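You operate a simulated robot arm through the tools that you are given. There is no shell and no other tool.

You run a simulated robot arm. Do the job below in one go: nothing can be reset, and whatever is moved stays where it is left.

Task
Blot the dirty pad on the yellow tape block, then set RUN again.
Fine: printer one; the block goes in the fixture, one stroke in CLEAN, and back on the side shelf.

It is judged by the outcome, as a careful person would: the job done as asked, and still so three seconds after it is handed in. It fails if anything else is knocked over, pushed out of place, dropped, spilled or broken.

Robot
A 7-joint arm with a two-finger parallel gripper, fixed in place. Base frame: the origin is at the foot of the arm, x ahead of it, y to its left, z up. Readings come in m, rad, newtons and seconds.
Its first joint turns from -2.897 to 2.897 rad. Payload 3.43 kg.
The TCP is the grasp point between the finger pads, 0.03 m short of the fingertips. In the tool frame z runs along the fingers and y along their closing line. The gripper opens to 0.094 m. The fingers are 0.028 m wide and 0.01 m thick; the gripper's body (0.05 by 0.096 m) begins 0.055 m behind the TCP.
Orientation is told as [roll, pitch, yaw] about the base's x, y, z axes, in that order, counted from this pose: with the fingers straight down and closing along the base's y, the tool's x points along the base's -x, its y along +y and its z along -z.

Tools
- The arm moves only by the tool servo_tool. Its argument "motion" is a list of rows, each a list of 6 numbers: the shift along the tool's x, y, z in units of 300 mm (1.0 is 300 mm), then the turn, a rotation vector about the tool's x, y, z in units of 45 degrees (1.0 is 45 degrees). In form: [[dx, dy, dz, wx, wy, wz], ...]. A call has 1 to 20 rows; each row is the pose to reach, as a shift and turn from the pose commanded when the call began, along the tool's axes at that moment. "claw" is the closure in counts, from 0 (fully open) to 255 (shut), set as the call begins (left out, the last holds). A call with a number of a shift or a turn outside -1 to 1 is refused whole. Each row takes 0.2 s and may step no farther than 0.05 m and 0.15 rad from the row before; otherwise, or with a gripper value out of range, the whole call is refused. Where a pose cannot be reached the arm comes as near as it can. A force on the tool above 90 N (or 10 N above the force at the start of the call, whichever is more), or a blocked arm, ends the call early, and 0.2 s more pass. The fingers move at their own pace (about 0.045 m/s each) and stop on an object; they squeeze with about 36 N. The grip force told is the motor's: it shows also when the fingers shut on nothing. Time passes only in rows, and 0.2 s behind the last, so rows that repeat a pose let the fingers close. It gives the time, the measured TCP pose, the force on the tool (base axes), the opening and the grip force at its end, in the units of the frame above (readings bear some noise), with the torque about the TCP (base axes, N m) and any sound that the robot's microphone picked up.
- Cameras (640 x 400 px; columns grow to the right, rows downward): "scene" is fixed at [0.3983, -0.6487, 1.4751]; the picture's right is [1.00, -0.07, 0.00], its down [-0.02, -0.25, -0.97] and it looks along [0.07, 0.96, -0.25] (base axes); focal length 319 px, centre (320, 200). "wrist" rides on the gripper at [0.076, 0.014, -0.102] in the tool frame; the picture's right is [-0.18, 0.98, 0.00], its down [-0.75, -0.14, -0.64] and it looks along [-0.63, -0.12, 0.77] (tool axes); focal length 243 px, centre (320, 200). There is no depth. A picture from a camera that has moved, and an enlarged one, comes with that camera's place and axes in the base frame and with its lens.
- grab_frame(camera): a new picture of that camera. It takes no simulated time.
- enlarge(camera, box): a new picture of the part [left, top, right, bottom] of that camera's present view, enlarged. It takes no simulated time.
- sign_off(): hands the job in; it is judged then, once.

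Places have to be worked out from the pictures, the camera data and where the tool is seen. Open the gripper and draw the arm clear of the work before you hand the job in, unless the task says otherwise.

The tools are called after "Request:" by a JSON object that holds its "name" and its "arguments". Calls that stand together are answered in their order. servo_tool: Moves the arm, as the interface text tells. Its arguments: {"type":"object","properties":{"motion":{"type":"array"},"claw":{"type":"number"}},"required":["motion"]} The other tools are called the same way: grab_frame (camera) takes a picture; enlarge (camera, box) takes an enlarged picture of a part of a camera's view; sign_off () hands the job in.

At the start:

```text
clock: 0.0
tcp_pos: [0.1592, 0.3804, 1.3517]
tool_rot: [0.0, 0.003, 0.0]
ft_force: [0.5, 1.3, 0.3]
wrist_torque: [-0.02, 0.01, -0.03]
opening: 0.0941
grip_force: 0.1
```

scene: 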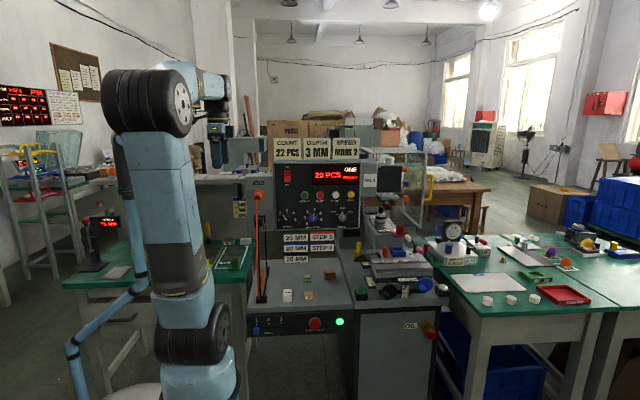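
wrist: 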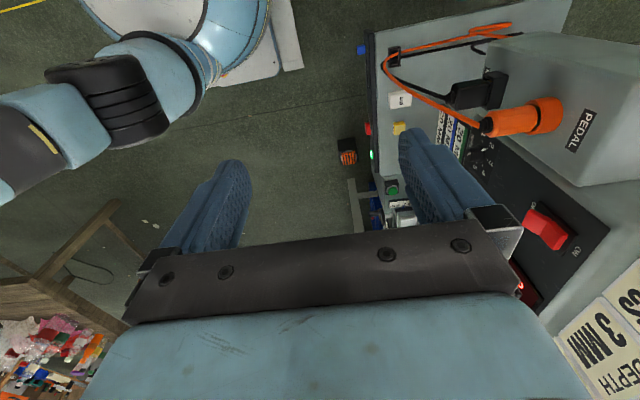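

The scene shows a machine with a control panel marked "ONE", plates, a bench with blocks, and several shelves. I'll enlarge parts of the scene to understand it before moving.

Request:
{"name": "enlarge", "arguments": {"camera": "scene", "box": [240, 130, 370, 240]}}

Request:
{"name": "enlarge", "arguments": {"camera": "scene", "box": [240, 225, 370, 340]}}

Request:
{"name": "enlarge", "arguments": {"camera": "scene", "box": [345, 150, 475, 310]}}

Request:
{"name": "enlarge", "arguments": {"camera": "scene", "box": [430, 200, 640, 340]}}

Request:
{"name": "enlarge", "arguments": {"camera": "scene", "box": [0, 70, 130, 180]}}

Request:
{"name": "enlarge", "arguments": {"camera": "scene", "box": [60, 180, 260, 330]}}

```text
3.64 times, centred on (305, 185) of scene
camera zoom: at [0.3983, -0.6487, 1.4751], right [1.0, -0.07, 0.0], down [-0.02, -0.25, -0.97], along [0.07, 0.96, -0.25], focal length 1159 px, centre (374, 254)
```

zoom: 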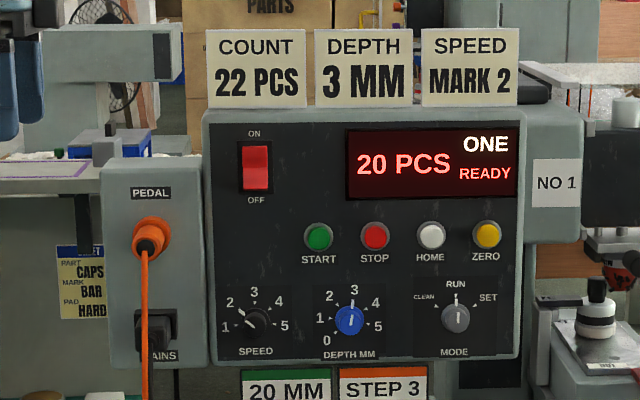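

```text
3.48 times, centred on (305, 282) of scene
camera zoom: at [0.3983, -0.6487, 1.4751], right [1.0, -0.07, 0.0], down [-0.02, -0.25, -0.97], along [0.07, 0.96, -0.25], focal length 1109 px, centre (372, -87)
```

zoom: 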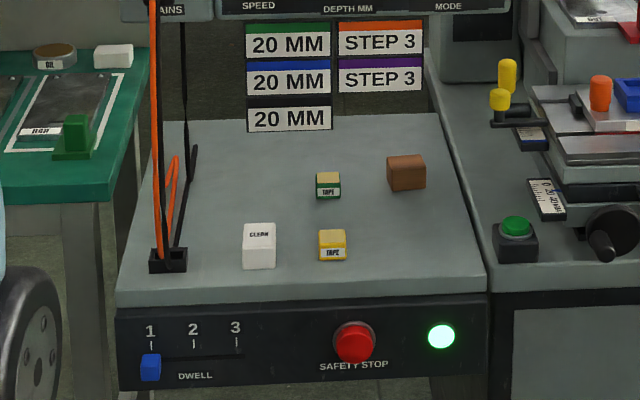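

```text
2.50 times, centred on (410, 230) of scene
camera zoom: at [0.3983, -0.6487, 1.4751], right [1.0, -0.07, 0.0], down [-0.02, -0.25, -0.97], along [0.07, 0.96, -0.25], focal length 797 px, centre (95, 125)
```

zoom: 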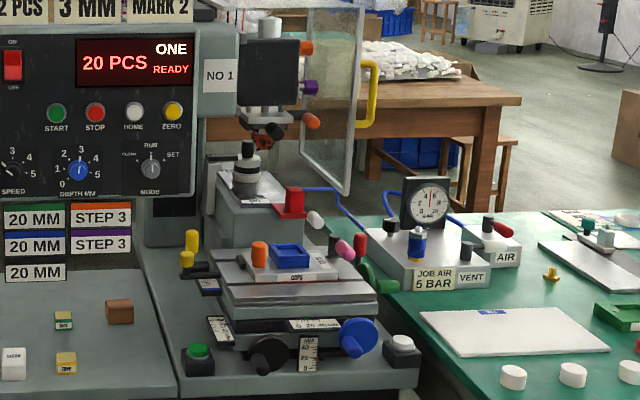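

```text
2.86 times, centred on (535, 270) of scene
camera zoom: at [0.3983, -0.6487, 1.4751], right [1.0, -0.07, 0.0], down [-0.02, -0.25, -0.97], along [0.07, 0.96, -0.25], focal length 911 px, centre (-294, 0)
```

zoom: 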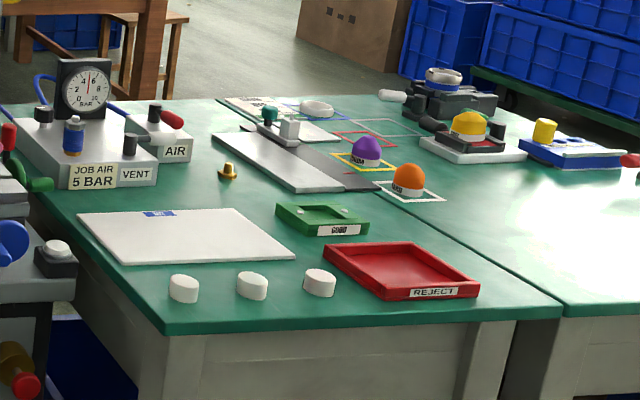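

```text
3.64 times, centred on (65, 125) of scene
camera zoom: at [0.3983, -0.6487, 1.4751], right [1.0, -0.07, 0.0], down [-0.02, -0.25, -0.97], along [0.07, 0.96, -0.25], focal length 1159 px, centre (1247, 473)
```

zoom: 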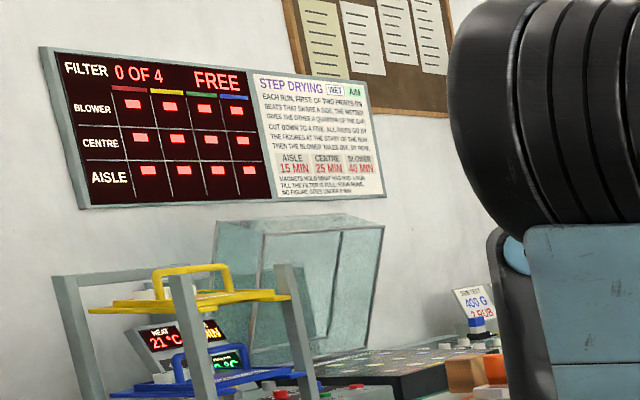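

```text
2.67 times, centred on (160, 255) of scene
camera zoom: at [0.3983, -0.6487, 1.4751], right [1.0, -0.07, 0.0], down [-0.02, -0.25, -0.97], along [0.07, 0.96, -0.25], focal length 850 px, centre (747, 53)
```

zoom: 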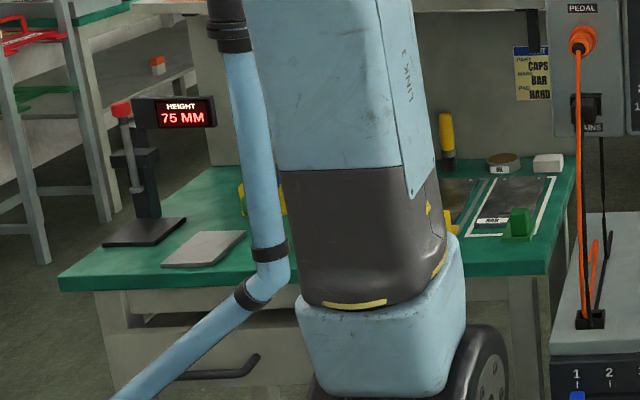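

Now a closer look at the fixture, the pad head, and the nest, plus the blocks on the side shelf.

Request:
{"name": "enlarge", "arguments": {"camera": "scene", "box": [355, 230, 455, 300]}}

Request:
{"name": "enlarge", "arguments": {"camera": "scene", "box": [355, 150, 445, 240]}}

Request:
{"name": "enlarge", "arguments": {"camera": "scene", "box": [275, 260, 350, 310]}}

Request:
{"name": "enlarge", "arguments": {"camera": "scene", "box": [330, 180, 370, 230]}}

Request:
{"name": "enlarge", "arguments": {"camera": "scene", "box": [340, 270, 480, 390]}}

Request:
{"name": "enlarge", "arguments": {"camera": "wrist", "box": [330, 0, 640, 280]}}

```text
5.71 times, centred on (405, 265) of scene
camera zoom: at [0.3983, -0.6487, 1.4751], right [1.0, -0.07, 0.0], down [-0.02, -0.25, -0.97], along [0.07, 0.96, -0.25], focal length 1822 px, centre (-166, -171)
```

zoom: 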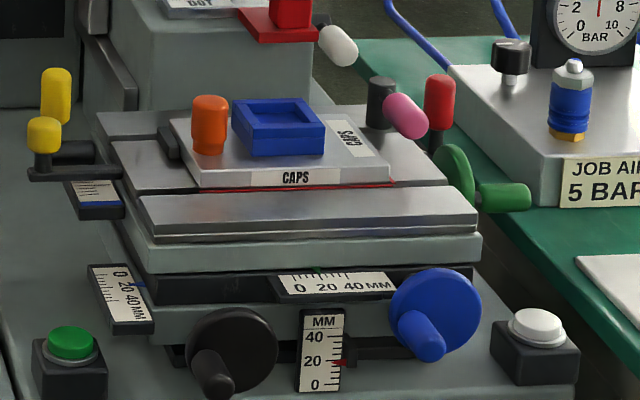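

```text
4.44 times, centred on (400, 195) of scene
camera zoom: at [0.3983, -0.6487, 1.4751], right [1.0, -0.07, 0.0], down [-0.02, -0.25, -0.97], along [0.07, 0.96, -0.25], focal length 1417 px, centre (-36, 222)
```

zoom: 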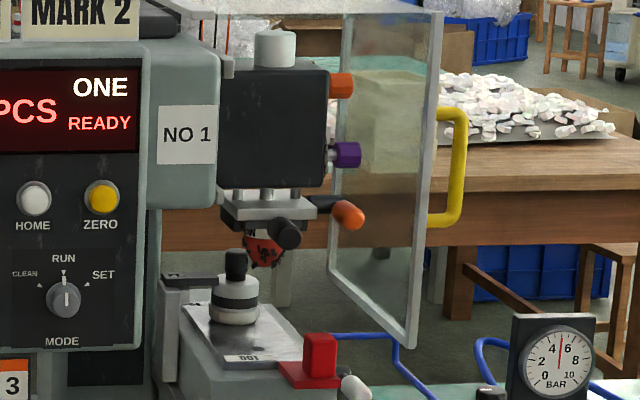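

```text
8.00 times, centred on (312, 285) of scene
camera zoom: at [0.3983, -0.6487, 1.4751], right [1.0, -0.07, 0.0], down [-0.02, -0.25, -0.97], along [0.07, 0.96, -0.25], focal length 2551 px, centre (380, -480)
```

zoom: 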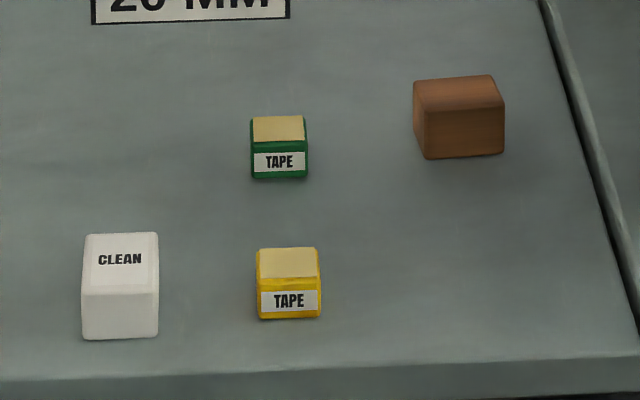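

```text
8.00 times, centred on (350, 205) of scene
camera zoom: at [0.3983, -0.6487, 1.4751], right [1.0, -0.07, 0.0], down [-0.02, -0.25, -0.97], along [0.07, 0.96, -0.25], focal length 2551 px, centre (80, 160)
```

zoom: 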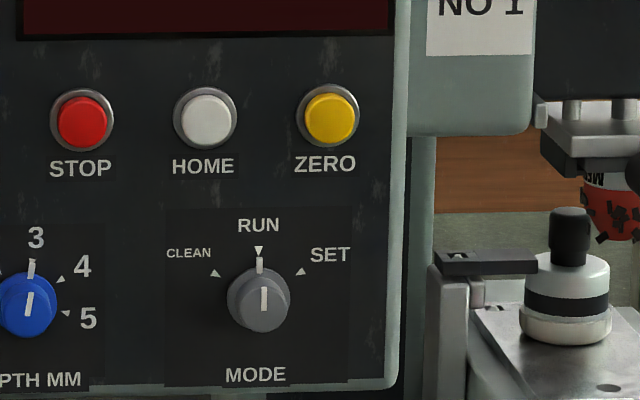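

```text
3.33 times, centred on (410, 330) of scene
camera zoom: at [0.3983, -0.6487, 1.4751], right [1.0, -0.07, 0.0], down [-0.02, -0.25, -0.97], along [0.07, 0.96, -0.25], focal length 1063 px, centre (20, -233)
```

zoom: 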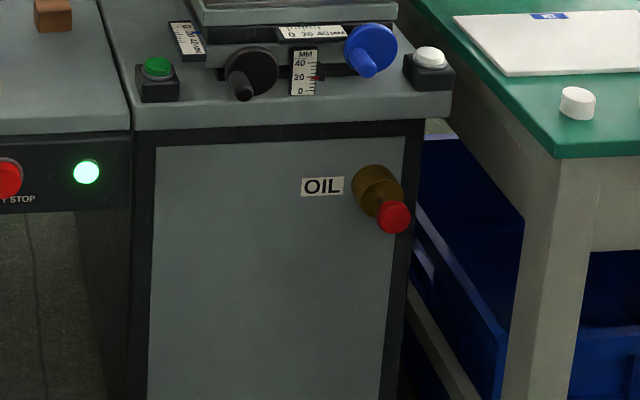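

```text
1.43 times, centred on (485, 140) of wrist
camera zoom: at [0.0831, 0.3939, 1.4554], right [0.18, 0.98, 0.0], down [0.75, -0.14, 0.64], along [0.63, -0.12, -0.77], focal length 347 px, centre (84, 286)
```

zoom: 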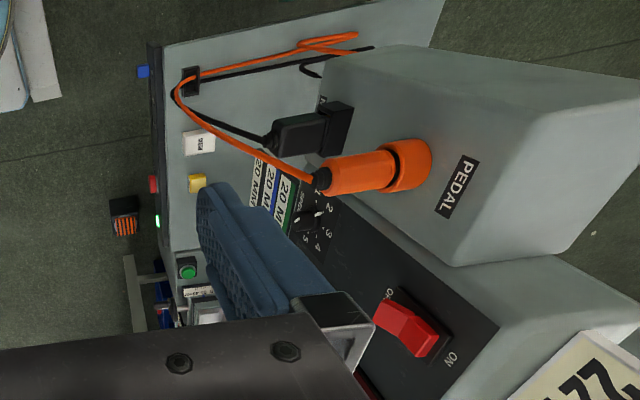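

My triangulation from the two views puts the yellow TAPE block's top near (0.437, 0.578, 0.73), the panel face near y≈0.635, the MODE knob near (0.587, 0.635, 1.06) and START near (0.43, 0.635, 1.16). I'll move to a lookout pose in free space in front of the machine and start yawing so the wrist camera faces the printer.

Request:
{"name": "servo_tool", "arguments": {"motion": [[-0.12, -0.01, 0.08, 0, 0, -0.125], [-0.24, -0.02, 0.16, 0, 0, -0.25], [-0.36, -0.03, 0.24, 0, 0, -0.375], [-0.48, -0.04, 0.32, 0, 0, -0.5], [-0.6, -0.05, 0.4, 0, 0, -0.625], [-0.72, -0.06, 0.48, 0, 0, -0.75], [-0.84, -0.065, 0.56, 0, 0, -0.875], [-0.96, -0.07, 0.64, 0, 0, -1]]}}

```text
clock: 1.8
tcp_pos: [0.4488, 0.3591, 1.1619]
tool_rot: [-0.001, 0.0, 0.788]
ft_force: [-0.4, 0.2, 0.0]
wrist_torque: [0.03, -0.05, -0.02]
opening: 0.0941
grip_force: 0.1
```

The move tracked well; now at yaw 45°. I'll turn a further 45° so the camera looks along +y, and take pictures.

Request:
{"name": "servo_tool", "arguments": {"motion": [[0, 0, 0, 0, 0, -0.17], [0, 0, 0, 0, 0, -0.34], [0, 0, 0, 0, 0, -0.51], [0, 0, 0, 0, 0, -0.68], [0, 0, 0, 0, 0, -0.85], [0, 0, 0, 0, 0, -1]]}}

Request:
{"name": "grab_frame", "arguments": {"camera": "wrist"}}

Request:
{"name": "grab_frame", "arguments": {"camera": "scene"}}

```text
clock: 3.2
tcp_pos: [0.4493, 0.359, 1.1618]
tool_rot: [0.0, -0.002, 1.573]
ft_force: [0.0, 0.0, -0.1]
wrist_torque: [0.0, -0.03, 0.0]
opening: 0.0938
grip_force: 0.1
```

```text
taken
camera wrist: at [0.4327, 0.2823, 1.2641], right [-0.98, 0.18, 0.0], down [0.14, 0.75, 0.64], along [0.12, 0.63, -0.77], focal length 243 px, centre (320, 200)
```

wrist: 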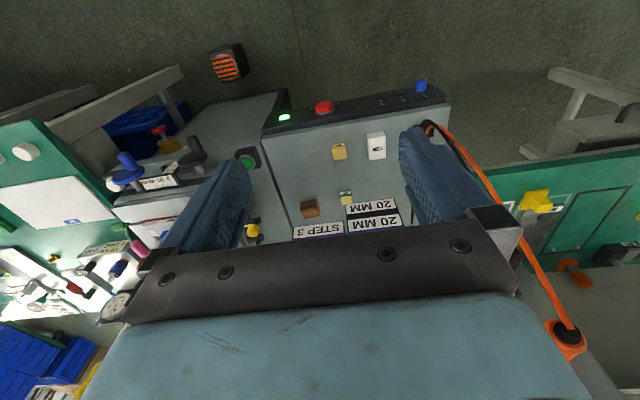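

```text
taken
```

scene: 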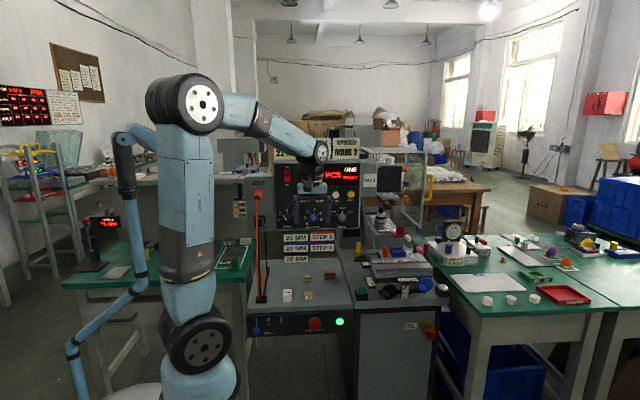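

The wrist view shows the side shelf with blocks and the fixture area left of centre. I'll enlarge for detail.

Request:
{"name": "enlarge", "arguments": {"camera": "wrist", "box": [60, 110, 270, 270]}}

Request:
{"name": "enlarge", "arguments": {"camera": "wrist", "box": [260, 80, 460, 245]}}

```text
2.50 times, centred on (165, 190) of wrist
camera zoom: at [0.4327, 0.2823, 1.2641], right [-0.98, 0.18, 0.0], down [0.14, 0.75, 0.64], along [0.12, 0.63, -0.77], focal length 606 px, centre (708, 225)
```

zoom: 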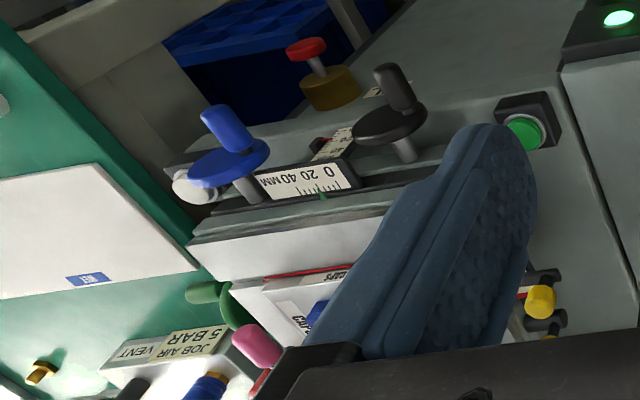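

```text
2.42 times, centred on (360, 162) of wrist
camera zoom: at [0.4327, 0.2823, 1.2641], right [-0.98, 0.18, 0.0], down [0.14, 0.75, 0.64], along [0.12, 0.63, -0.77], focal length 588 px, centre (223, 291)
```

zoom: 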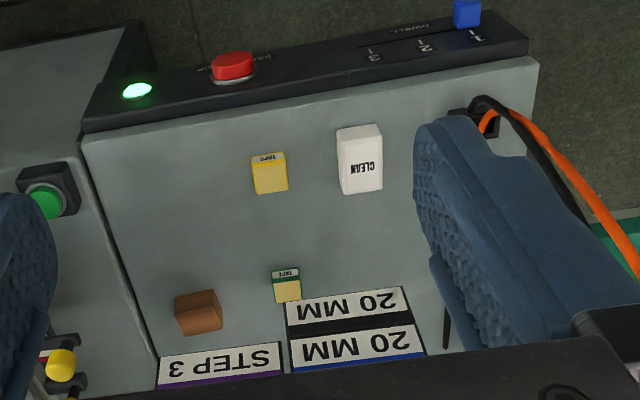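

The refined position is yellow block top ≈ (0.439, 0.575, 0.743), and the fixture plate front ≈ (0.84, 0.58, 0.88). The finger hides the blue nest, so I'll move right (+x) in free space in front of the machine to view the fixture and pad.

Request:
{"name": "servo_tool", "arguments": {"motion": [[-0.025, -0.12, -0.02, 0, 0, 0.05], [-0.05, -0.24, -0.04, 0, 0, 0.1], [-0.075, -0.36, -0.06, 0, 0, 0.15], [-0.1, -0.48, -0.08, 0, 0, 0.2], [-0.125, -0.6, -0.1, 0, 0, 0.25], [-0.15, -0.72, -0.11, 0, 0, 0.3], [-0.175, -0.84, -0.12, 0, 0, 0.35], [-0.2, -0.96, -0.13, 0, 0, 0.4]]}}

Request:
{"name": "grab_frame", "arguments": {"camera": "wrist"}}

Request:
{"name": "grab_frame", "arguments": {"camera": "scene"}}

```text
clock: 5.0
tcp_pos: [0.737, 0.4182, 1.1999]
tool_rot: [0.0, -0.001, 1.255]
ft_force: [-0.2, 0.1, 0.3]
wrist_torque: [-0.02, -0.03, 0.0]
opening: 0.094
grip_force: 0.1
```

```text
taken
camera wrist: at [0.6982, 0.3495, 1.3034], right [-0.88, 0.48, 0.0], down [0.37, 0.67, 0.64], along [0.31, 0.56, -0.77], focal length 243 px, centre (320, 200)
```

wrist: 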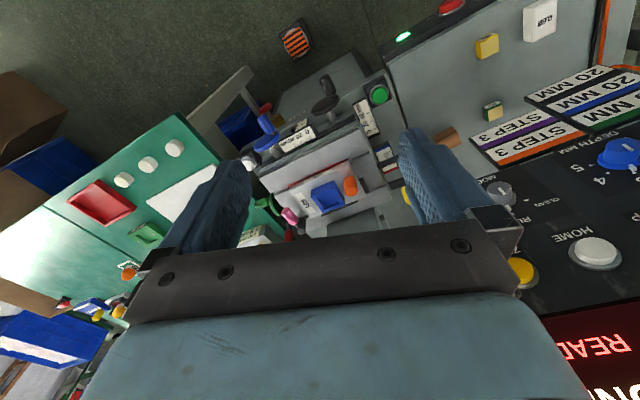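

```text
taken
```

scene: 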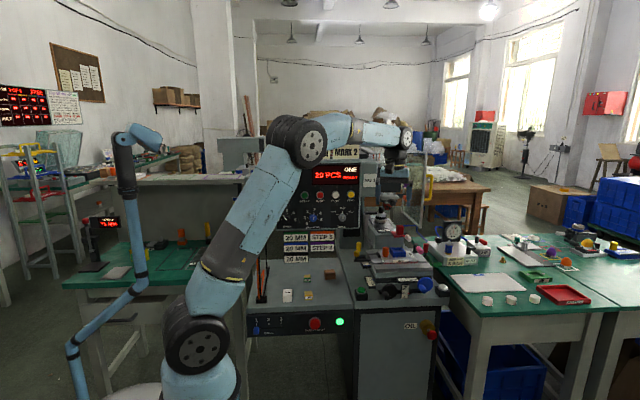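

The nest is now visible between the fingers. I'll enlarge the fixture, the panel and the shelf in this view.

Request:
{"name": "enlarge", "arguments": {"camera": "wrist", "box": [245, 130, 405, 240]}}

Request:
{"name": "enlarge", "arguments": {"camera": "wrist", "box": [460, 100, 640, 300]}}

Request:
{"name": "enlarge", "arguments": {"camera": "scene", "box": [355, 180, 455, 300]}}

```text
3.64 times, centred on (325, 185) of wrist
camera zoom: at [0.6982, 0.3495, 1.3034], right [-0.88, 0.48, 0.0], down [0.37, 0.67, 0.64], along [0.31, 0.56, -0.77], focal length 882 px, centre (302, 254)
```

zoom: 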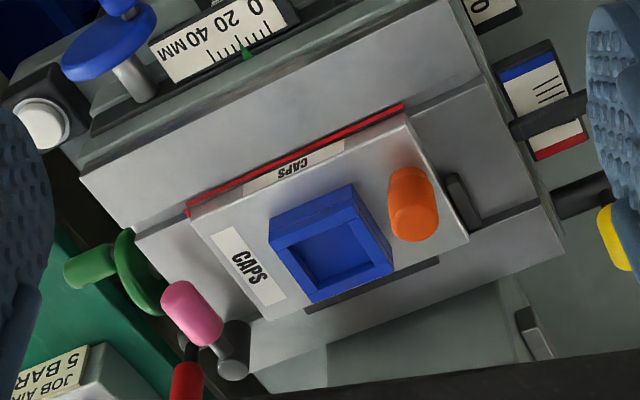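

```text
2.00 times, centred on (550, 200) of wrist
camera zoom: at [0.6982, 0.3495, 1.3034], right [-0.88, 0.48, 0.0], down [0.37, 0.67, 0.64], along [0.31, 0.56, -0.77], focal length 485 px, centre (-140, 200)
```

zoom: 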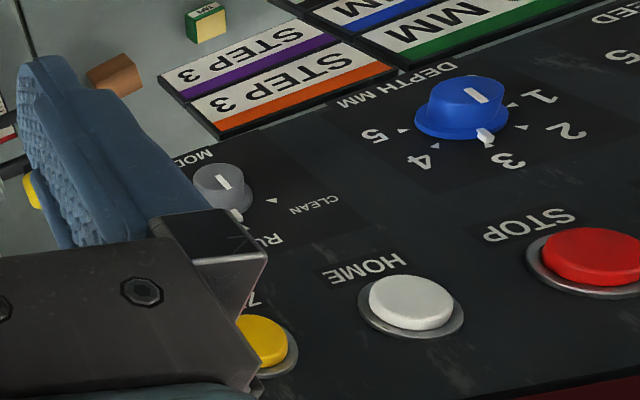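

```text
3.33 times, centred on (405, 240) of scene
camera zoom: at [0.3983, -0.6487, 1.4751], right [1.0, -0.07, 0.0], down [-0.02, -0.25, -0.97], along [0.07, 0.96, -0.25], focal length 1063 px, centre (37, 67)
```

zoom: 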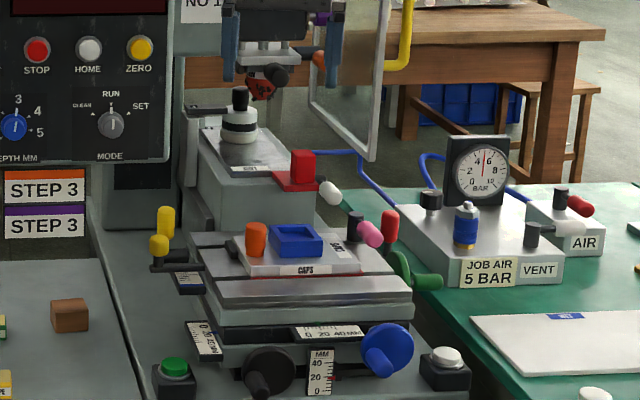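

The nest rim centre triangulates to about (0.847, 0.659, 0.895), axis-aligned. I'll zoom in further for pocket size/depth and the block shapes.

Request:
{"name": "enlarge", "arguments": {"camera": "wrist", "box": [300, 170, 364, 210]}}

Request:
{"name": "enlarge", "arguments": {"camera": "scene", "box": [380, 235, 428, 265]}}

Request:
{"name": "enlarge", "arguments": {"camera": "scene", "box": [292, 280, 332, 305]}}

Request:
{"name": "enlarge", "arguments": {"camera": "wrist", "box": [460, 20, 540, 70]}}

```text
10.00 times, centred on (332, 190) of wrist
camera zoom: at [0.6982, 0.3495, 1.3034], right [-0.88, 0.48, 0.0], down [0.37, 0.67, 0.64], along [0.31, 0.56, -0.77], focal length 2426 px, centre (200, 300)
```

zoom: 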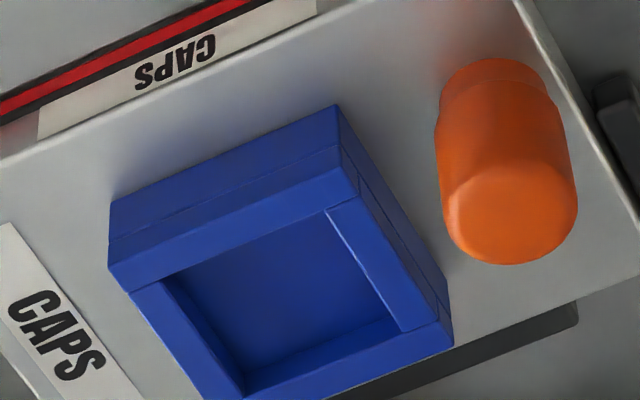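

```text
13.33 times, centred on (404, 250) of scene
camera zoom: at [0.3983, -0.6487, 1.4751], right [1.0, -0.07, 0.0], down [-0.02, -0.25, -0.97], along [0.07, 0.96, -0.25], focal length 4251 px, centre (-800, -467)
```

zoom: 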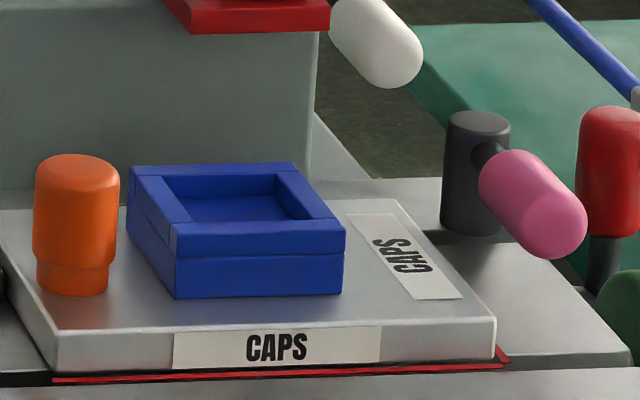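

```text
16.00 times, centred on (312, 292) of scene
camera zoom: at [0.3983, -0.6487, 1.4751], right [1.0, -0.07, 0.0], down [-0.02, -0.25, -0.97], along [0.07, 0.96, -0.25], focal length 5102 px, centre (448, -1280)
```

zoom: 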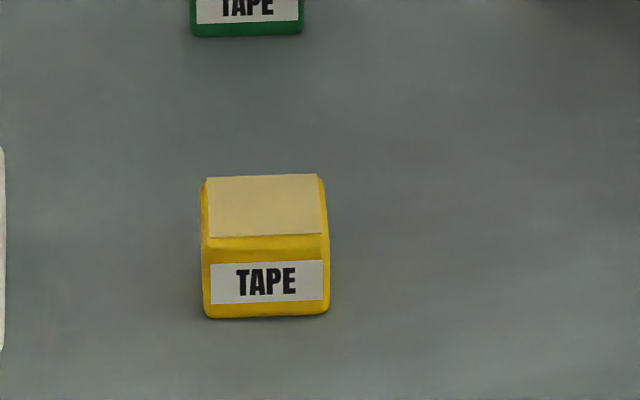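

```text
8.00 times, centred on (500, 45) of wrist
camera zoom: at [0.6982, 0.3495, 1.3034], right [-0.88, 0.48, 0.0], down [0.37, 0.67, 0.64], along [0.31, 0.56, -0.77], focal length 1941 px, centre (-1120, 1440)
```

zoom: 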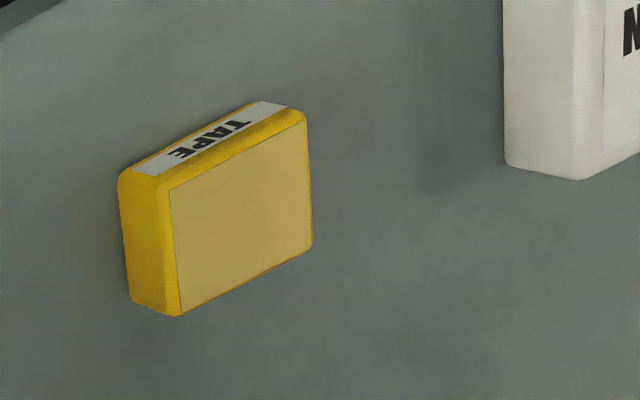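

Nest centre is ≈ (0.8465, 0.656), rim z≈0.895, pocket ≈40 mm wide and ~8 mm deep; the block is ≈34×34×24 mm at (0.4385, 0.5755), top z≈0.743, shelf z≈0.719. The nest is at a far radius, so before picking I'll check reach over it with yaw 90° and a slight tilt, staying well above everything.

Request:
{"name": "servo_tool", "arguments": {"motion": [[-0.04, -0.04, 0.04, 0, 0, -0.1], [-0.08, -0.08, 0.08, 0, 0, -0.2], [-0.125, -0.125, 0.125, 0, 0, -0.3], [-0.167, -0.166, 0.167, 0, 0, -0.402]]}}

Request:
{"name": "servo_tool", "arguments": {"motion": [[0, 0, 0, 0, -0.14, 0], [0, 0, 0, 0, -0.28, 0], [0, 0, 0, 0, -0.42, 0], [0, 0, 0, 0, -0.556, 0]]}}

Request:
{"name": "grab_frame", "arguments": {"camera": "wrist"}}

Request:
{"name": "grab_frame", "arguments": {"camera": "scene"}}

```text
clock: 6.0
tcp_pos: [0.8009, 0.4535, 1.1505]
tool_rot: [0.002, 0.001, 1.575]
ft_force: [0.3, -0.1, 0.6]
wrist_torque: [0.04, -0.02, -0.01]
opening: 0.0941
grip_force: 0.1
```

```text
clock: 7.0
tcp_pos: [0.8002, 0.4529, 1.1491]
tool_rot: [-0.002, -0.439, 1.573]
ft_force: [-0.1, 0.8, -1.1]
wrist_torque: [-0.06, 0.02, -0.05]
opening: 0.094
grip_force: 0.1
```

```text
taken
camera wrist: at [0.7848, 0.3391, 1.2101], right [-0.98, 0.17, 0.08], down [0.14, 0.41, 0.9], along [0.12, 0.9, -0.43], focal length 243 px, centre (320, 200)
```

wrist: 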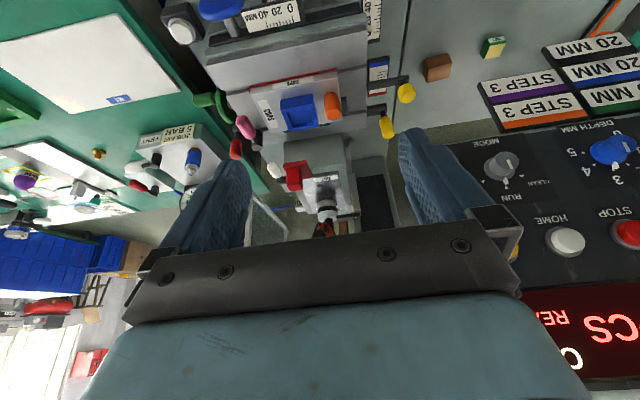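

```text
taken
```

scene: 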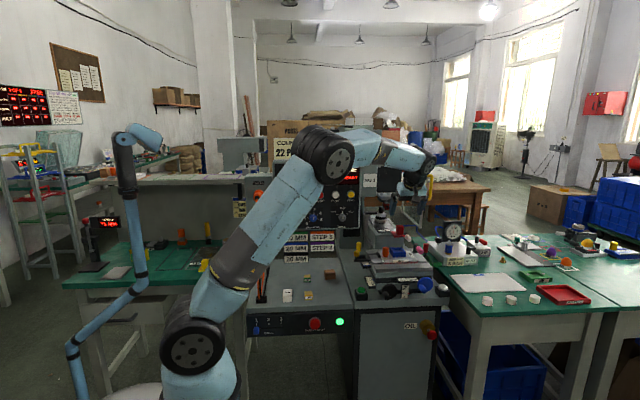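

The tilt worked (25°) and the pad/pedestal are now visible beyond the nest. I'll advance partway toward the nest in free air to check reach.

Request:
{"name": "servo_tool", "arguments": {"motion": [[-0.07, -0.039, 0.106, 0, 0, 0], [-0.14, -0.078, 0.212, 0, 0, 0], [-0.21, -0.116, 0.318, 0, 0, 0], [-0.28, -0.155, 0.425, 0, 0, 0]]}}

Request:
{"name": "grab_frame", "arguments": {"camera": "wrist"}}

Request:
{"name": "grab_frame", "arguments": {"camera": "scene"}}

```text
clock: 8.0
tcp_pos: [0.8457, 0.5819, 1.0708]
tool_rot: [-0.001, -0.433, 1.571]
ft_force: [0.1, -0.4, 1.4]
wrist_torque: [0.04, -0.04, -0.02]
opening: 0.0939
grip_force: 0.0
```

```text
taken
camera wrist: at [0.8295, 0.4682, 1.1316], right [-0.98, 0.17, 0.08], down [0.14, 0.41, 0.9], along [0.12, 0.9, -0.43], focal length 243 px, centre (320, 200)
```

wrist: 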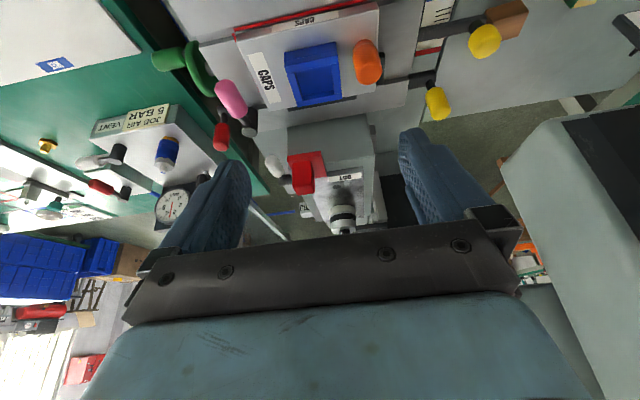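

```text
taken
```

scene: 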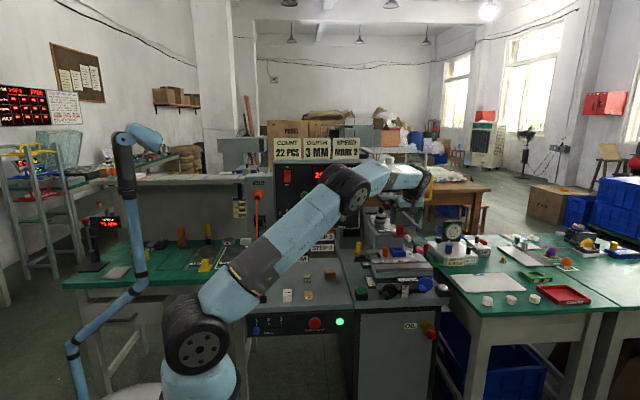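

Reach is fine so far. I'll enlarge this closer view of the nest and the area ahead, to refine positions and confirm head clearance.

Request:
{"name": "enlarge", "arguments": {"camera": "wrist", "box": [265, 30, 409, 120]}}

Request:
{"name": "enlarge", "arguments": {"camera": "wrist", "box": [240, 120, 420, 245]}}

Request:
{"name": "enlarge", "arguments": {"camera": "scene", "box": [340, 150, 440, 270]}}

```text
4.44 times, centred on (337, 75) of wrist
camera zoom: at [0.8295, 0.4682, 1.1316], right [-0.98, 0.17, 0.08], down [0.14, 0.41, 0.9], along [0.12, 0.9, -0.43], focal length 1078 px, centre (244, 756)
```

zoom: 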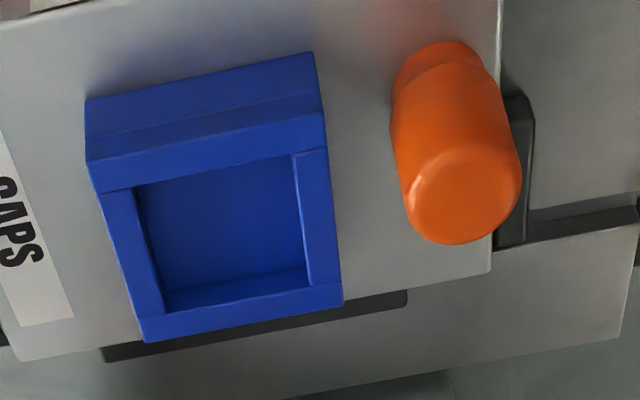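

```text
3.20 times, centred on (330, 182) of wrist
camera zoom: at [0.8295, 0.4682, 1.1316], right [-0.98, 0.17, 0.08], down [0.14, 0.41, 0.9], along [0.12, 0.9, -0.43], focal length 776 px, centre (288, 256)
```

zoom: 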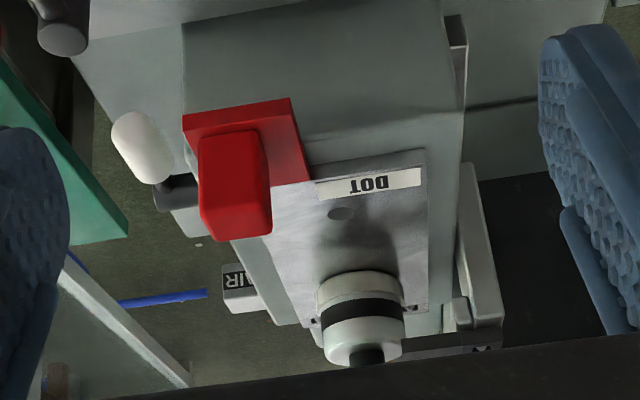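

```text
3.33 times, centred on (390, 210) of scene
camera zoom: at [0.3983, -0.6487, 1.4751], right [1.0, -0.07, 0.0], down [-0.02, -0.25, -0.97], along [0.07, 0.96, -0.25], focal length 1063 px, centre (87, 167)
```

zoom: 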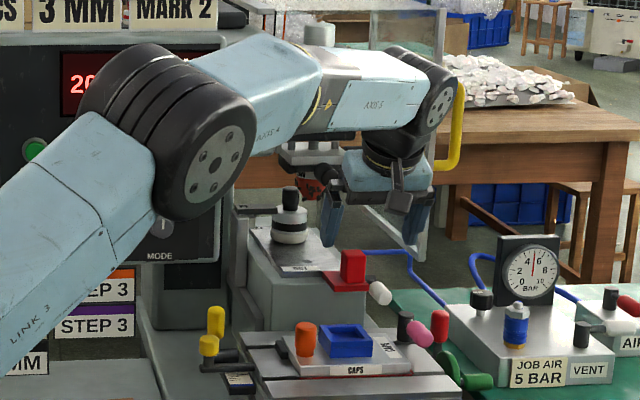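

Nest reach confirmed; the head and pad sit well behind the nest, so the space above it is clear. Now I'll back off in front of the panel and travel to above the yellow block with the same tilt.

Request:
{"name": "servo_tool", "arguments": {"motion": [[0.09, 0.13, 0.004, 0, 0, 0], [0.17, 0.27, 0.008, 0, 0, 0], [0.24, 0.41, 0.012, 0, 0, 0], [0.31, 0.55, 0.016, 0, 0, 0], [0.37, 0.69, 0.02, 0, 0, 0], [0.43, 0.83, 0.025, 0, 0, 0], [0.491, 0.967, 0.029, 0, 0, 0]], "claw": 0}}

Request:
{"name": "servo_tool", "arguments": {"motion": [[-0.002, 0.078, 0.104, 0, 0, 0], [-0.003, 0.156, 0.208, 0, 0, 0], [-0.005, 0.234, 0.313, 0, 0, 0], [-0.006, 0.312, 0.417, 0, 0, 0], [-0.008, 0.39, 0.522, 0, 0, 0]]}}

Request:
{"name": "grab_frame", "arguments": {"camera": "wrist"}}

Request:
{"name": "grab_frame", "arguments": {"camera": "scene"}}

```text
clock: 9.6
tcp_pos: [0.5544, 0.4517, 0.9974]
tool_rot: [-0.001, -0.436, 1.573]
ft_force: [0.6, -0.6, 0.3]
wrist_torque: [0.07, 0.02, 0.04]
opening: 0.0939
grip_force: 0.1
```

```text
clock: 10.8
tcp_pos: [0.4397, 0.5194, 0.8596]
tool_rot: [0.001, -0.439, 1.571]
ft_force: [0.7, -0.8, -0.2]
wrist_torque: [0.04, 0.02, -0.01]
opening: 0.0943
grip_force: 0.0
```

```text
taken
camera wrist: at [0.4246, 0.4062, 0.9205], right [-0.98, 0.17, 0.08], down [0.14, 0.41, 0.9], along [0.12, 0.9, -0.43], focal length 243 px, centre (320, 200)
```

wrist: 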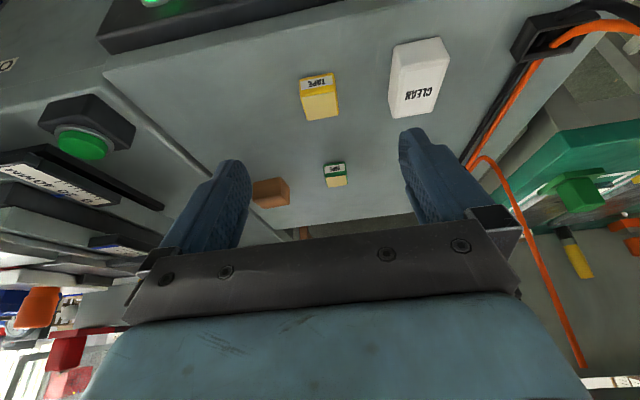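

```text
taken
```

scene: 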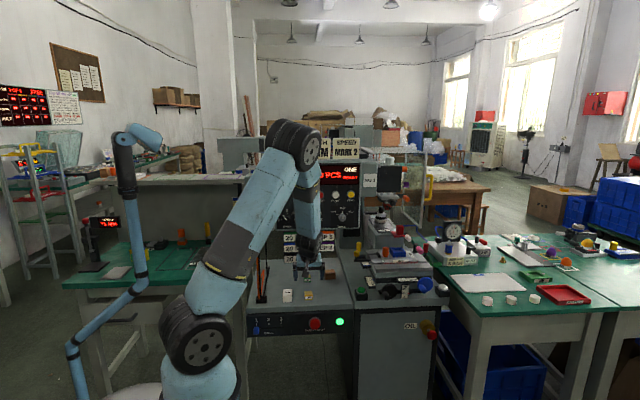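

The yellow block is in view ahead. I'll enlarge to refine its position relative to the tool.

Request:
{"name": "enlarge", "arguments": {"camera": "wrist", "box": [280, 60, 360, 125]}}

Request:
{"name": "enlarge", "arguments": {"camera": "scene", "box": [270, 240, 350, 310]}}

```text
6.15 times, centred on (320, 92) of wrist
camera zoom: at [0.4246, 0.4062, 0.9205], right [-0.98, 0.17, 0.08], down [0.14, 0.41, 0.9], along [0.12, 0.9, -0.43], focal length 1493 px, centre (320, 862)
```

zoom: 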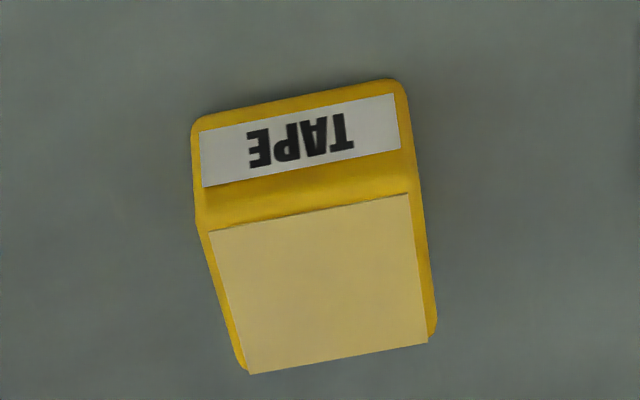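

```text
5.71 times, centred on (310, 275) of scene
camera zoom: at [0.3983, -0.6487, 1.4751], right [1.0, -0.07, 0.0], down [-0.02, -0.25, -0.97], along [0.07, 0.96, -0.25], focal length 1822 px, centre (377, -229)
```

zoom: 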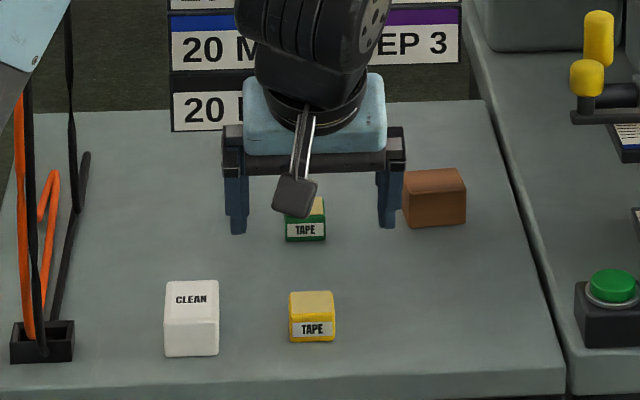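

From this view the block is at ≈ (0.4385, 0.5765), agreeing with the earlier estimates. I'll move over it and descend to just above block height, then look.

Request:
{"name": "servo_tool", "arguments": {"motion": [[-0.038, 0.001, 0.11, 0, 0, 0], [-0.0765, 0.002, 0.2195, 0, 0, 0], [-0.0415, 0.002, 0.295, 0, 0, 0]]}}

Request:
{"name": "grab_frame", "arguments": {"camera": "wrist"}}

Request:
{"name": "enlarge", "arguments": {"camera": "scene", "box": [270, 240, 350, 310]}}

```text
clock: 11.6
tcp_pos: [0.4388, 0.5688, 0.7837]
tool_rot: [0.0, -0.439, 1.569]
ft_force: [0.2, 0.5, 0.1]
wrist_torque: [0.0, 0.0, -0.02]
opening: 0.0941
grip_force: 0.1
```

```text
taken
camera wrist: at [0.4232, 0.4557, 0.8445], right [-0.98, 0.17, 0.08], down [0.14, 0.41, 0.9], along [0.12, 0.9, -0.43], focal length 243 px, centre (320, 200)
```

wrist: 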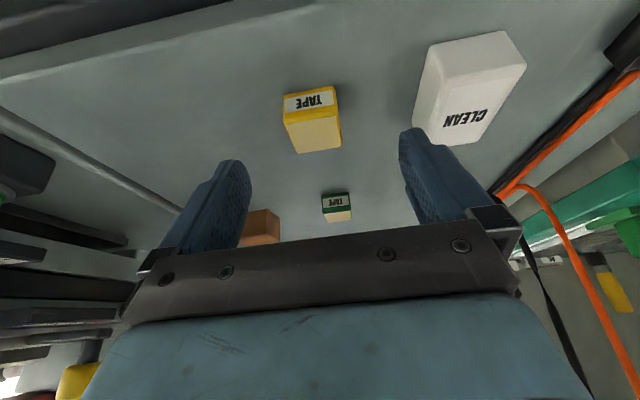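

```text
5.71 times, centred on (310, 275) of scene
camera zoom: at [0.3983, -0.6487, 1.4751], right [1.0, -0.07, 0.0], down [-0.02, -0.25, -0.97], along [0.07, 0.96, -0.25], focal length 1822 px, centre (377, -229)
```

zoom: 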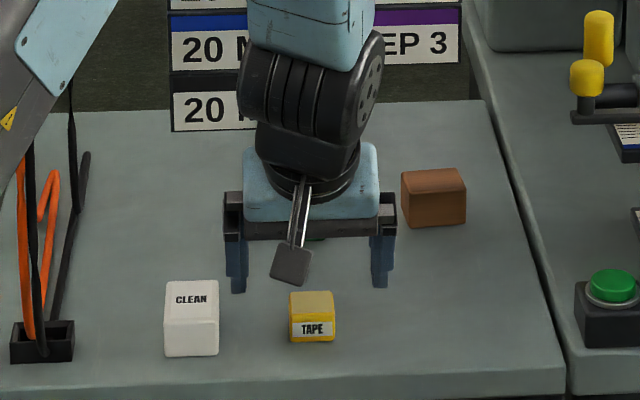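

I'll look closer at the fingertip height relative to the block before the final descent.

Request:
{"name": "enlarge", "arguments": {"camera": "scene", "box": [296, 270, 344, 300]}}

Request:
{"name": "enlarge", "arguments": {"camera": "wrist", "box": [200, 70, 440, 220]}}

```text
13.33 times, centred on (320, 285) of scene
camera zoom: at [0.3983, -0.6487, 1.4751], right [1.0, -0.07, 0.0], down [-0.02, -0.25, -0.97], along [0.07, 0.96, -0.25], focal length 4251 px, centre (320, -933)
```

zoom: 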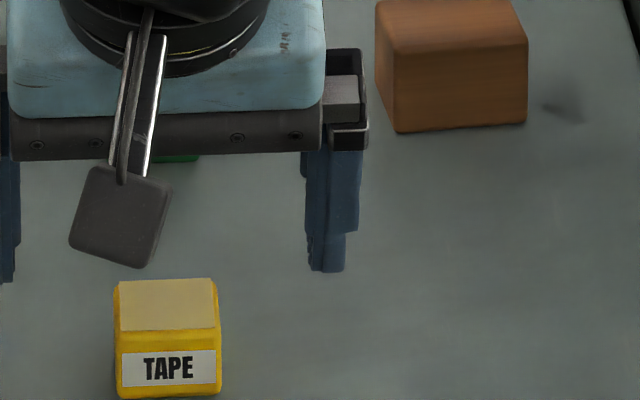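

```text
2.67 times, centred on (320, 145) of wrist
camera zoom: at [0.4232, 0.4557, 0.8445], right [-0.98, 0.17, 0.08], down [0.14, 0.41, 0.9], along [0.12, 0.9, -0.43], focal length 647 px, centre (320, 347)
```

zoom: 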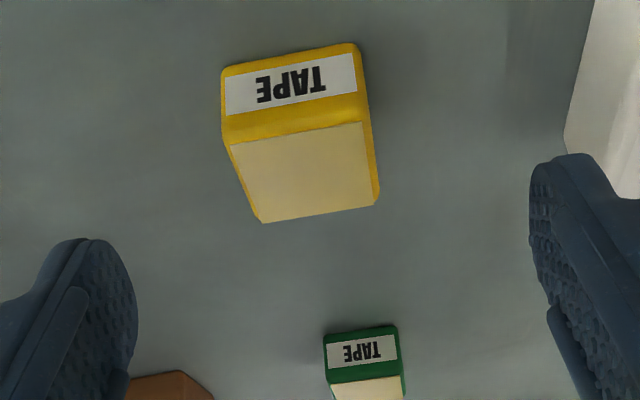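

The finger ends are rounded with the tip at about z=0.756, consistent with the reading. I'll descend about 27 mm so that the pads overlap the upper ~15 mm of the block (leaving ~9 mm free below for the pocket), then close.

Request:
{"name": "servo_tool", "arguments": {"motion": [[0.0125, 0, 0.027, 0, 0, 0], [0.025, 0, 0.054, 0, 0, 0], [0.0376, 0, 0.0806, 0, 0, 0], [0.0376, 0, 0.0806, 0, 0, 0]]}}

Request:
{"name": "enlarge", "arguments": {"camera": "wrist", "box": [200, 40, 440, 220]}}

Request:
{"name": "enlarge", "arguments": {"camera": "scene", "box": [288, 275, 336, 305]}}

```text
clock: 12.6
tcp_pos: [0.4392, 0.5688, 0.757]
tool_rot: [0.001, -0.438, 1.572]
ft_force: [0.2, -0.1, 0.1]
wrist_torque: [-0.01, -0.02, 0.0]
opening: 0.0942
grip_force: 0.0
```

```text
2.22 times, centred on (320, 130) of wrist
camera zoom: at [0.4232, 0.4552, 0.8178], right [-0.98, 0.17, 0.08], down [0.14, 0.41, 0.9], along [0.12, 0.9, -0.43], focal length 539 px, centre (320, 356)
```

zoom: 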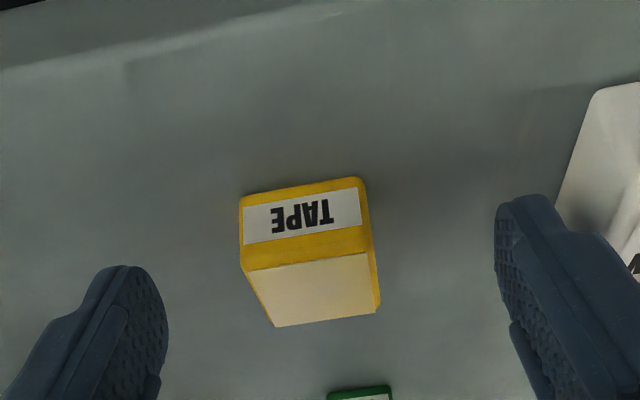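

```text
13.33 times, centred on (312, 290) of scene
camera zoom: at [0.3983, -0.6487, 1.4751], right [1.0, -0.07, 0.0], down [-0.02, -0.25, -0.97], along [0.07, 0.96, -0.25], focal length 4251 px, centre (427, -1000)
```

zoom: 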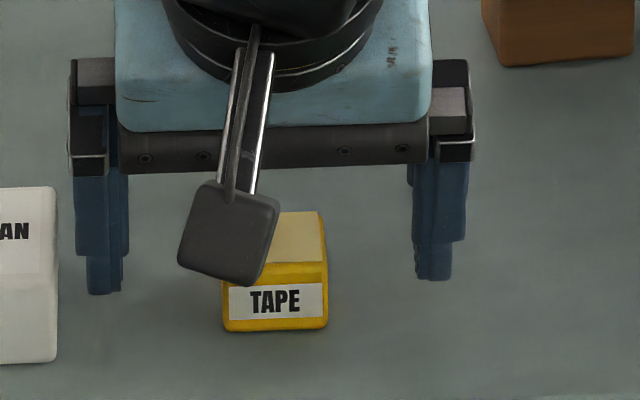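

The pads flank the block evenly. Closing the gripper now, holding the pose for the fingers to seat.

Request:
{"name": "servo_tool", "arguments": {"motion": [[0, 0, 0, 0, 0, 0], [0, 0, 0, 0, 0, 0], [0, 0, 0, 0, 0, 0], [0, 0, 0, 0, 0, 0], [0, 0, 0, 0, 0, 0], [0, 0, 0, 0, 0, 0], [0, 0, 0, 0, 0, 0]], "claw": 255}}

Request:
{"name": "enlarge", "arguments": {"camera": "wrist", "box": [200, 40, 440, 220]}}

Request:
{"name": "enlarge", "arguments": {"camera": "scene", "box": [288, 275, 336, 305]}}

```text
clock: 14.2
tcp_pos: [0.4392, 0.5684, 0.7564]
tool_rot: [0.001, -0.436, 1.573]
ft_force: [-0.3, -0.2, -0.5]
wrist_torque: [0.0, -0.02, -0.01]
opening: 0.0328
grip_force: 35.8
```

```text
2.22 times, centred on (320, 130) of wrist
camera zoom: at [0.4232, 0.4552, 0.8179], right [-0.98, 0.17, 0.08], down [0.14, 0.41, 0.9], along [0.12, 0.9, -0.43], focal length 539 px, centre (320, 356)
```

zoom: 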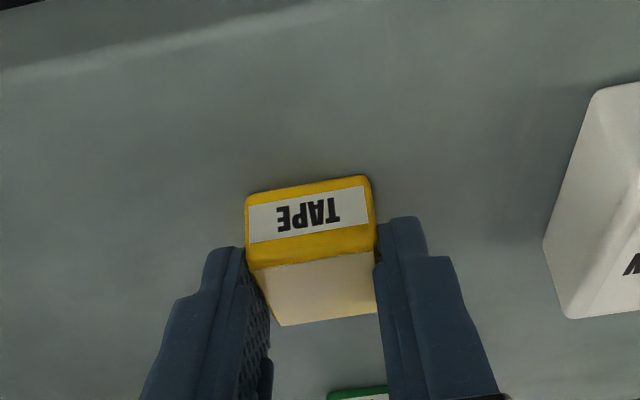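

```text
13.33 times, centred on (312, 290) of scene
camera zoom: at [0.3983, -0.6487, 1.4751], right [1.0, -0.07, 0.0], down [-0.02, -0.25, -0.97], along [0.07, 0.96, -0.25], focal length 4251 px, centre (427, -1000)
```

zoom: 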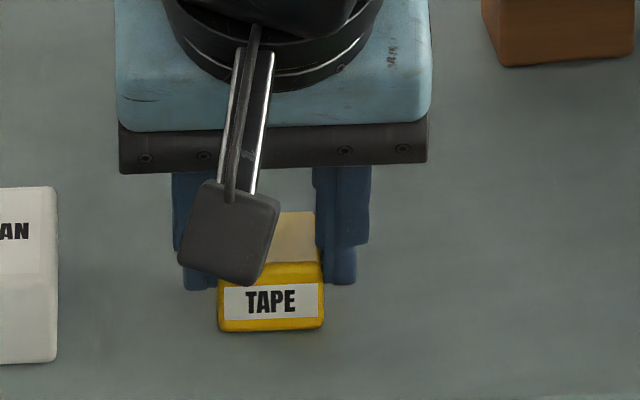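

Gripped: opening 32.8 mm with 36 N on the block. Lifting straight up and checking the hold.

Request:
{"name": "servo_tool", "arguments": {"motion": [[-0.014, 0, -0.03, 0, 0, 0], [-0.042, 0, -0.09, 0, 0, 0], [-0.09, 0, -0.195, 0, 0, 0], [-0.141, 0, -0.302, 0, 0, 0]]}}

Request:
{"name": "enlarge", "arguments": {"camera": "wrist", "box": [200, 40, 440, 220]}}

Request:
{"name": "enlarge", "arguments": {"camera": "scene", "box": [270, 220, 350, 310]}}

```text
clock: 15.2
tcp_pos: [0.4381, 0.5679, 0.8554]
tool_rot: [0.001, -0.435, 1.572]
ft_force: [0.5, -0.7, -1.0]
wrist_torque: [0.0, 0.01, 0.0]
opening: 0.0
grip_force: 32.5
```

```text
2.22 times, centred on (320, 130) of wrist
camera zoom: at [0.4233, 0.4543, 0.9166], right [-0.98, 0.16, 0.08], down [0.14, 0.41, 0.9], along [0.12, 0.9, -0.43], focal length 539 px, centre (320, 356)
```

zoom: 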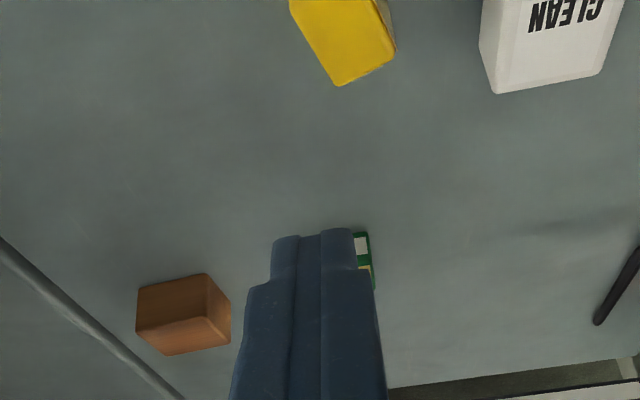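

```text
4.44 times, centred on (310, 265) of scene
camera zoom: at [0.3983, -0.6487, 1.4751], right [1.0, -0.07, 0.0], down [-0.02, -0.25, -0.97], along [0.07, 0.96, -0.25], focal length 1417 px, centre (364, -89)
```

zoom: 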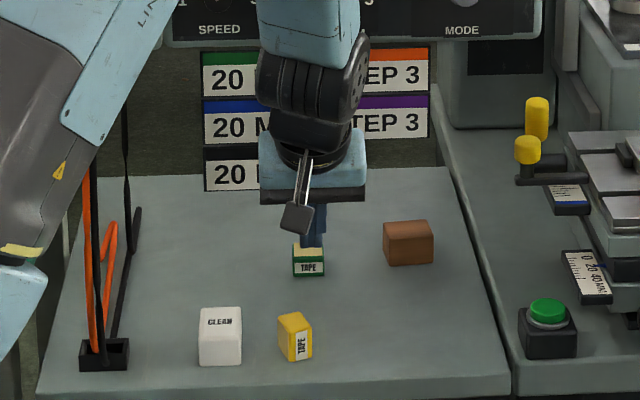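

The block slipped out of the tips on lifting and now lies turned near the shelf front. I'll look closely at how it sits.

Request:
{"name": "enlarge", "arguments": {"camera": "scene", "box": [292, 280, 332, 305]}}

Request:
{"name": "grab_frame", "arguments": {"camera": "wrist"}}

Request:
{"name": "enlarge", "arguments": {"camera": "wrist", "box": [280, 10, 360, 90]}}

```text
16.00 times, centred on (312, 292) of scene
camera zoom: at [0.3983, -0.6487, 1.4751], right [1.0, -0.07, 0.0], down [-0.02, -0.25, -0.97], along [0.07, 0.96, -0.25], focal length 5102 px, centre (448, -1280)
```

zoom: 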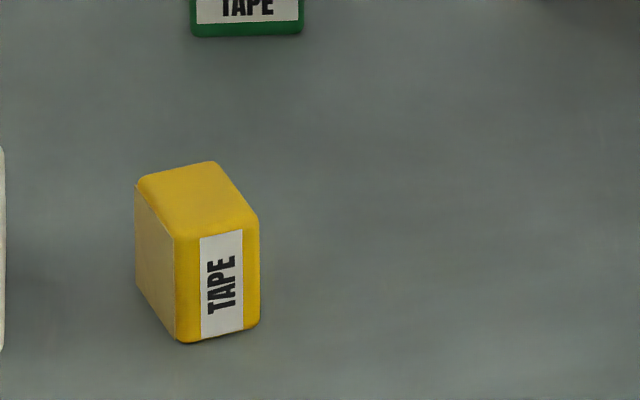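

```text
taken
camera wrist: at [0.4233, 0.4543, 0.9166], right [-0.98, 0.16, 0.08], down [0.14, 0.41, 0.9], along [0.12, 0.9, -0.43], focal length 243 px, centre (320, 200)
```

wrist: 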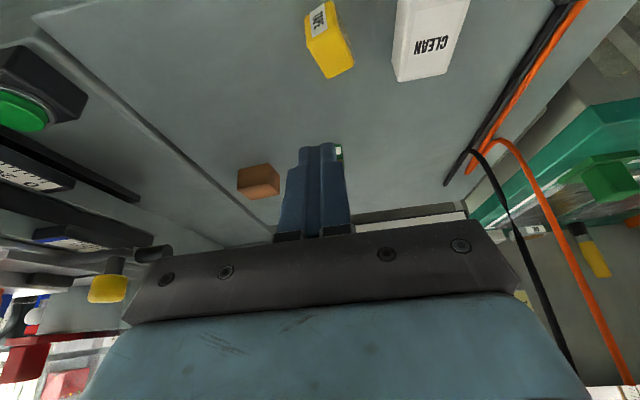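

```text
5.00 times, centred on (320, 50) of wrist
camera zoom: at [0.4233, 0.4543, 0.9166], right [-0.98, 0.16, 0.08], down [0.14, 0.41, 0.9], along [0.12, 0.9, -0.43], focal length 1213 px, centre (320, 950)
```

zoom: 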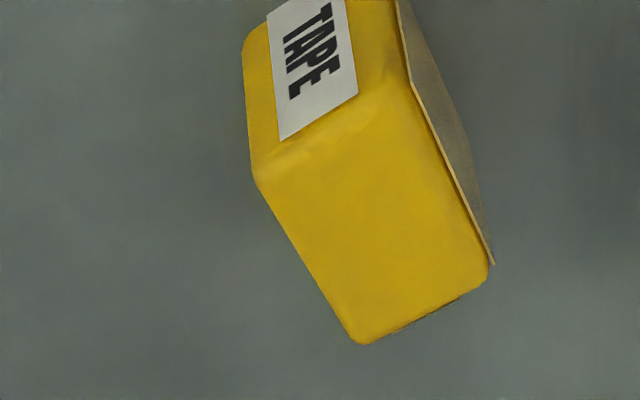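

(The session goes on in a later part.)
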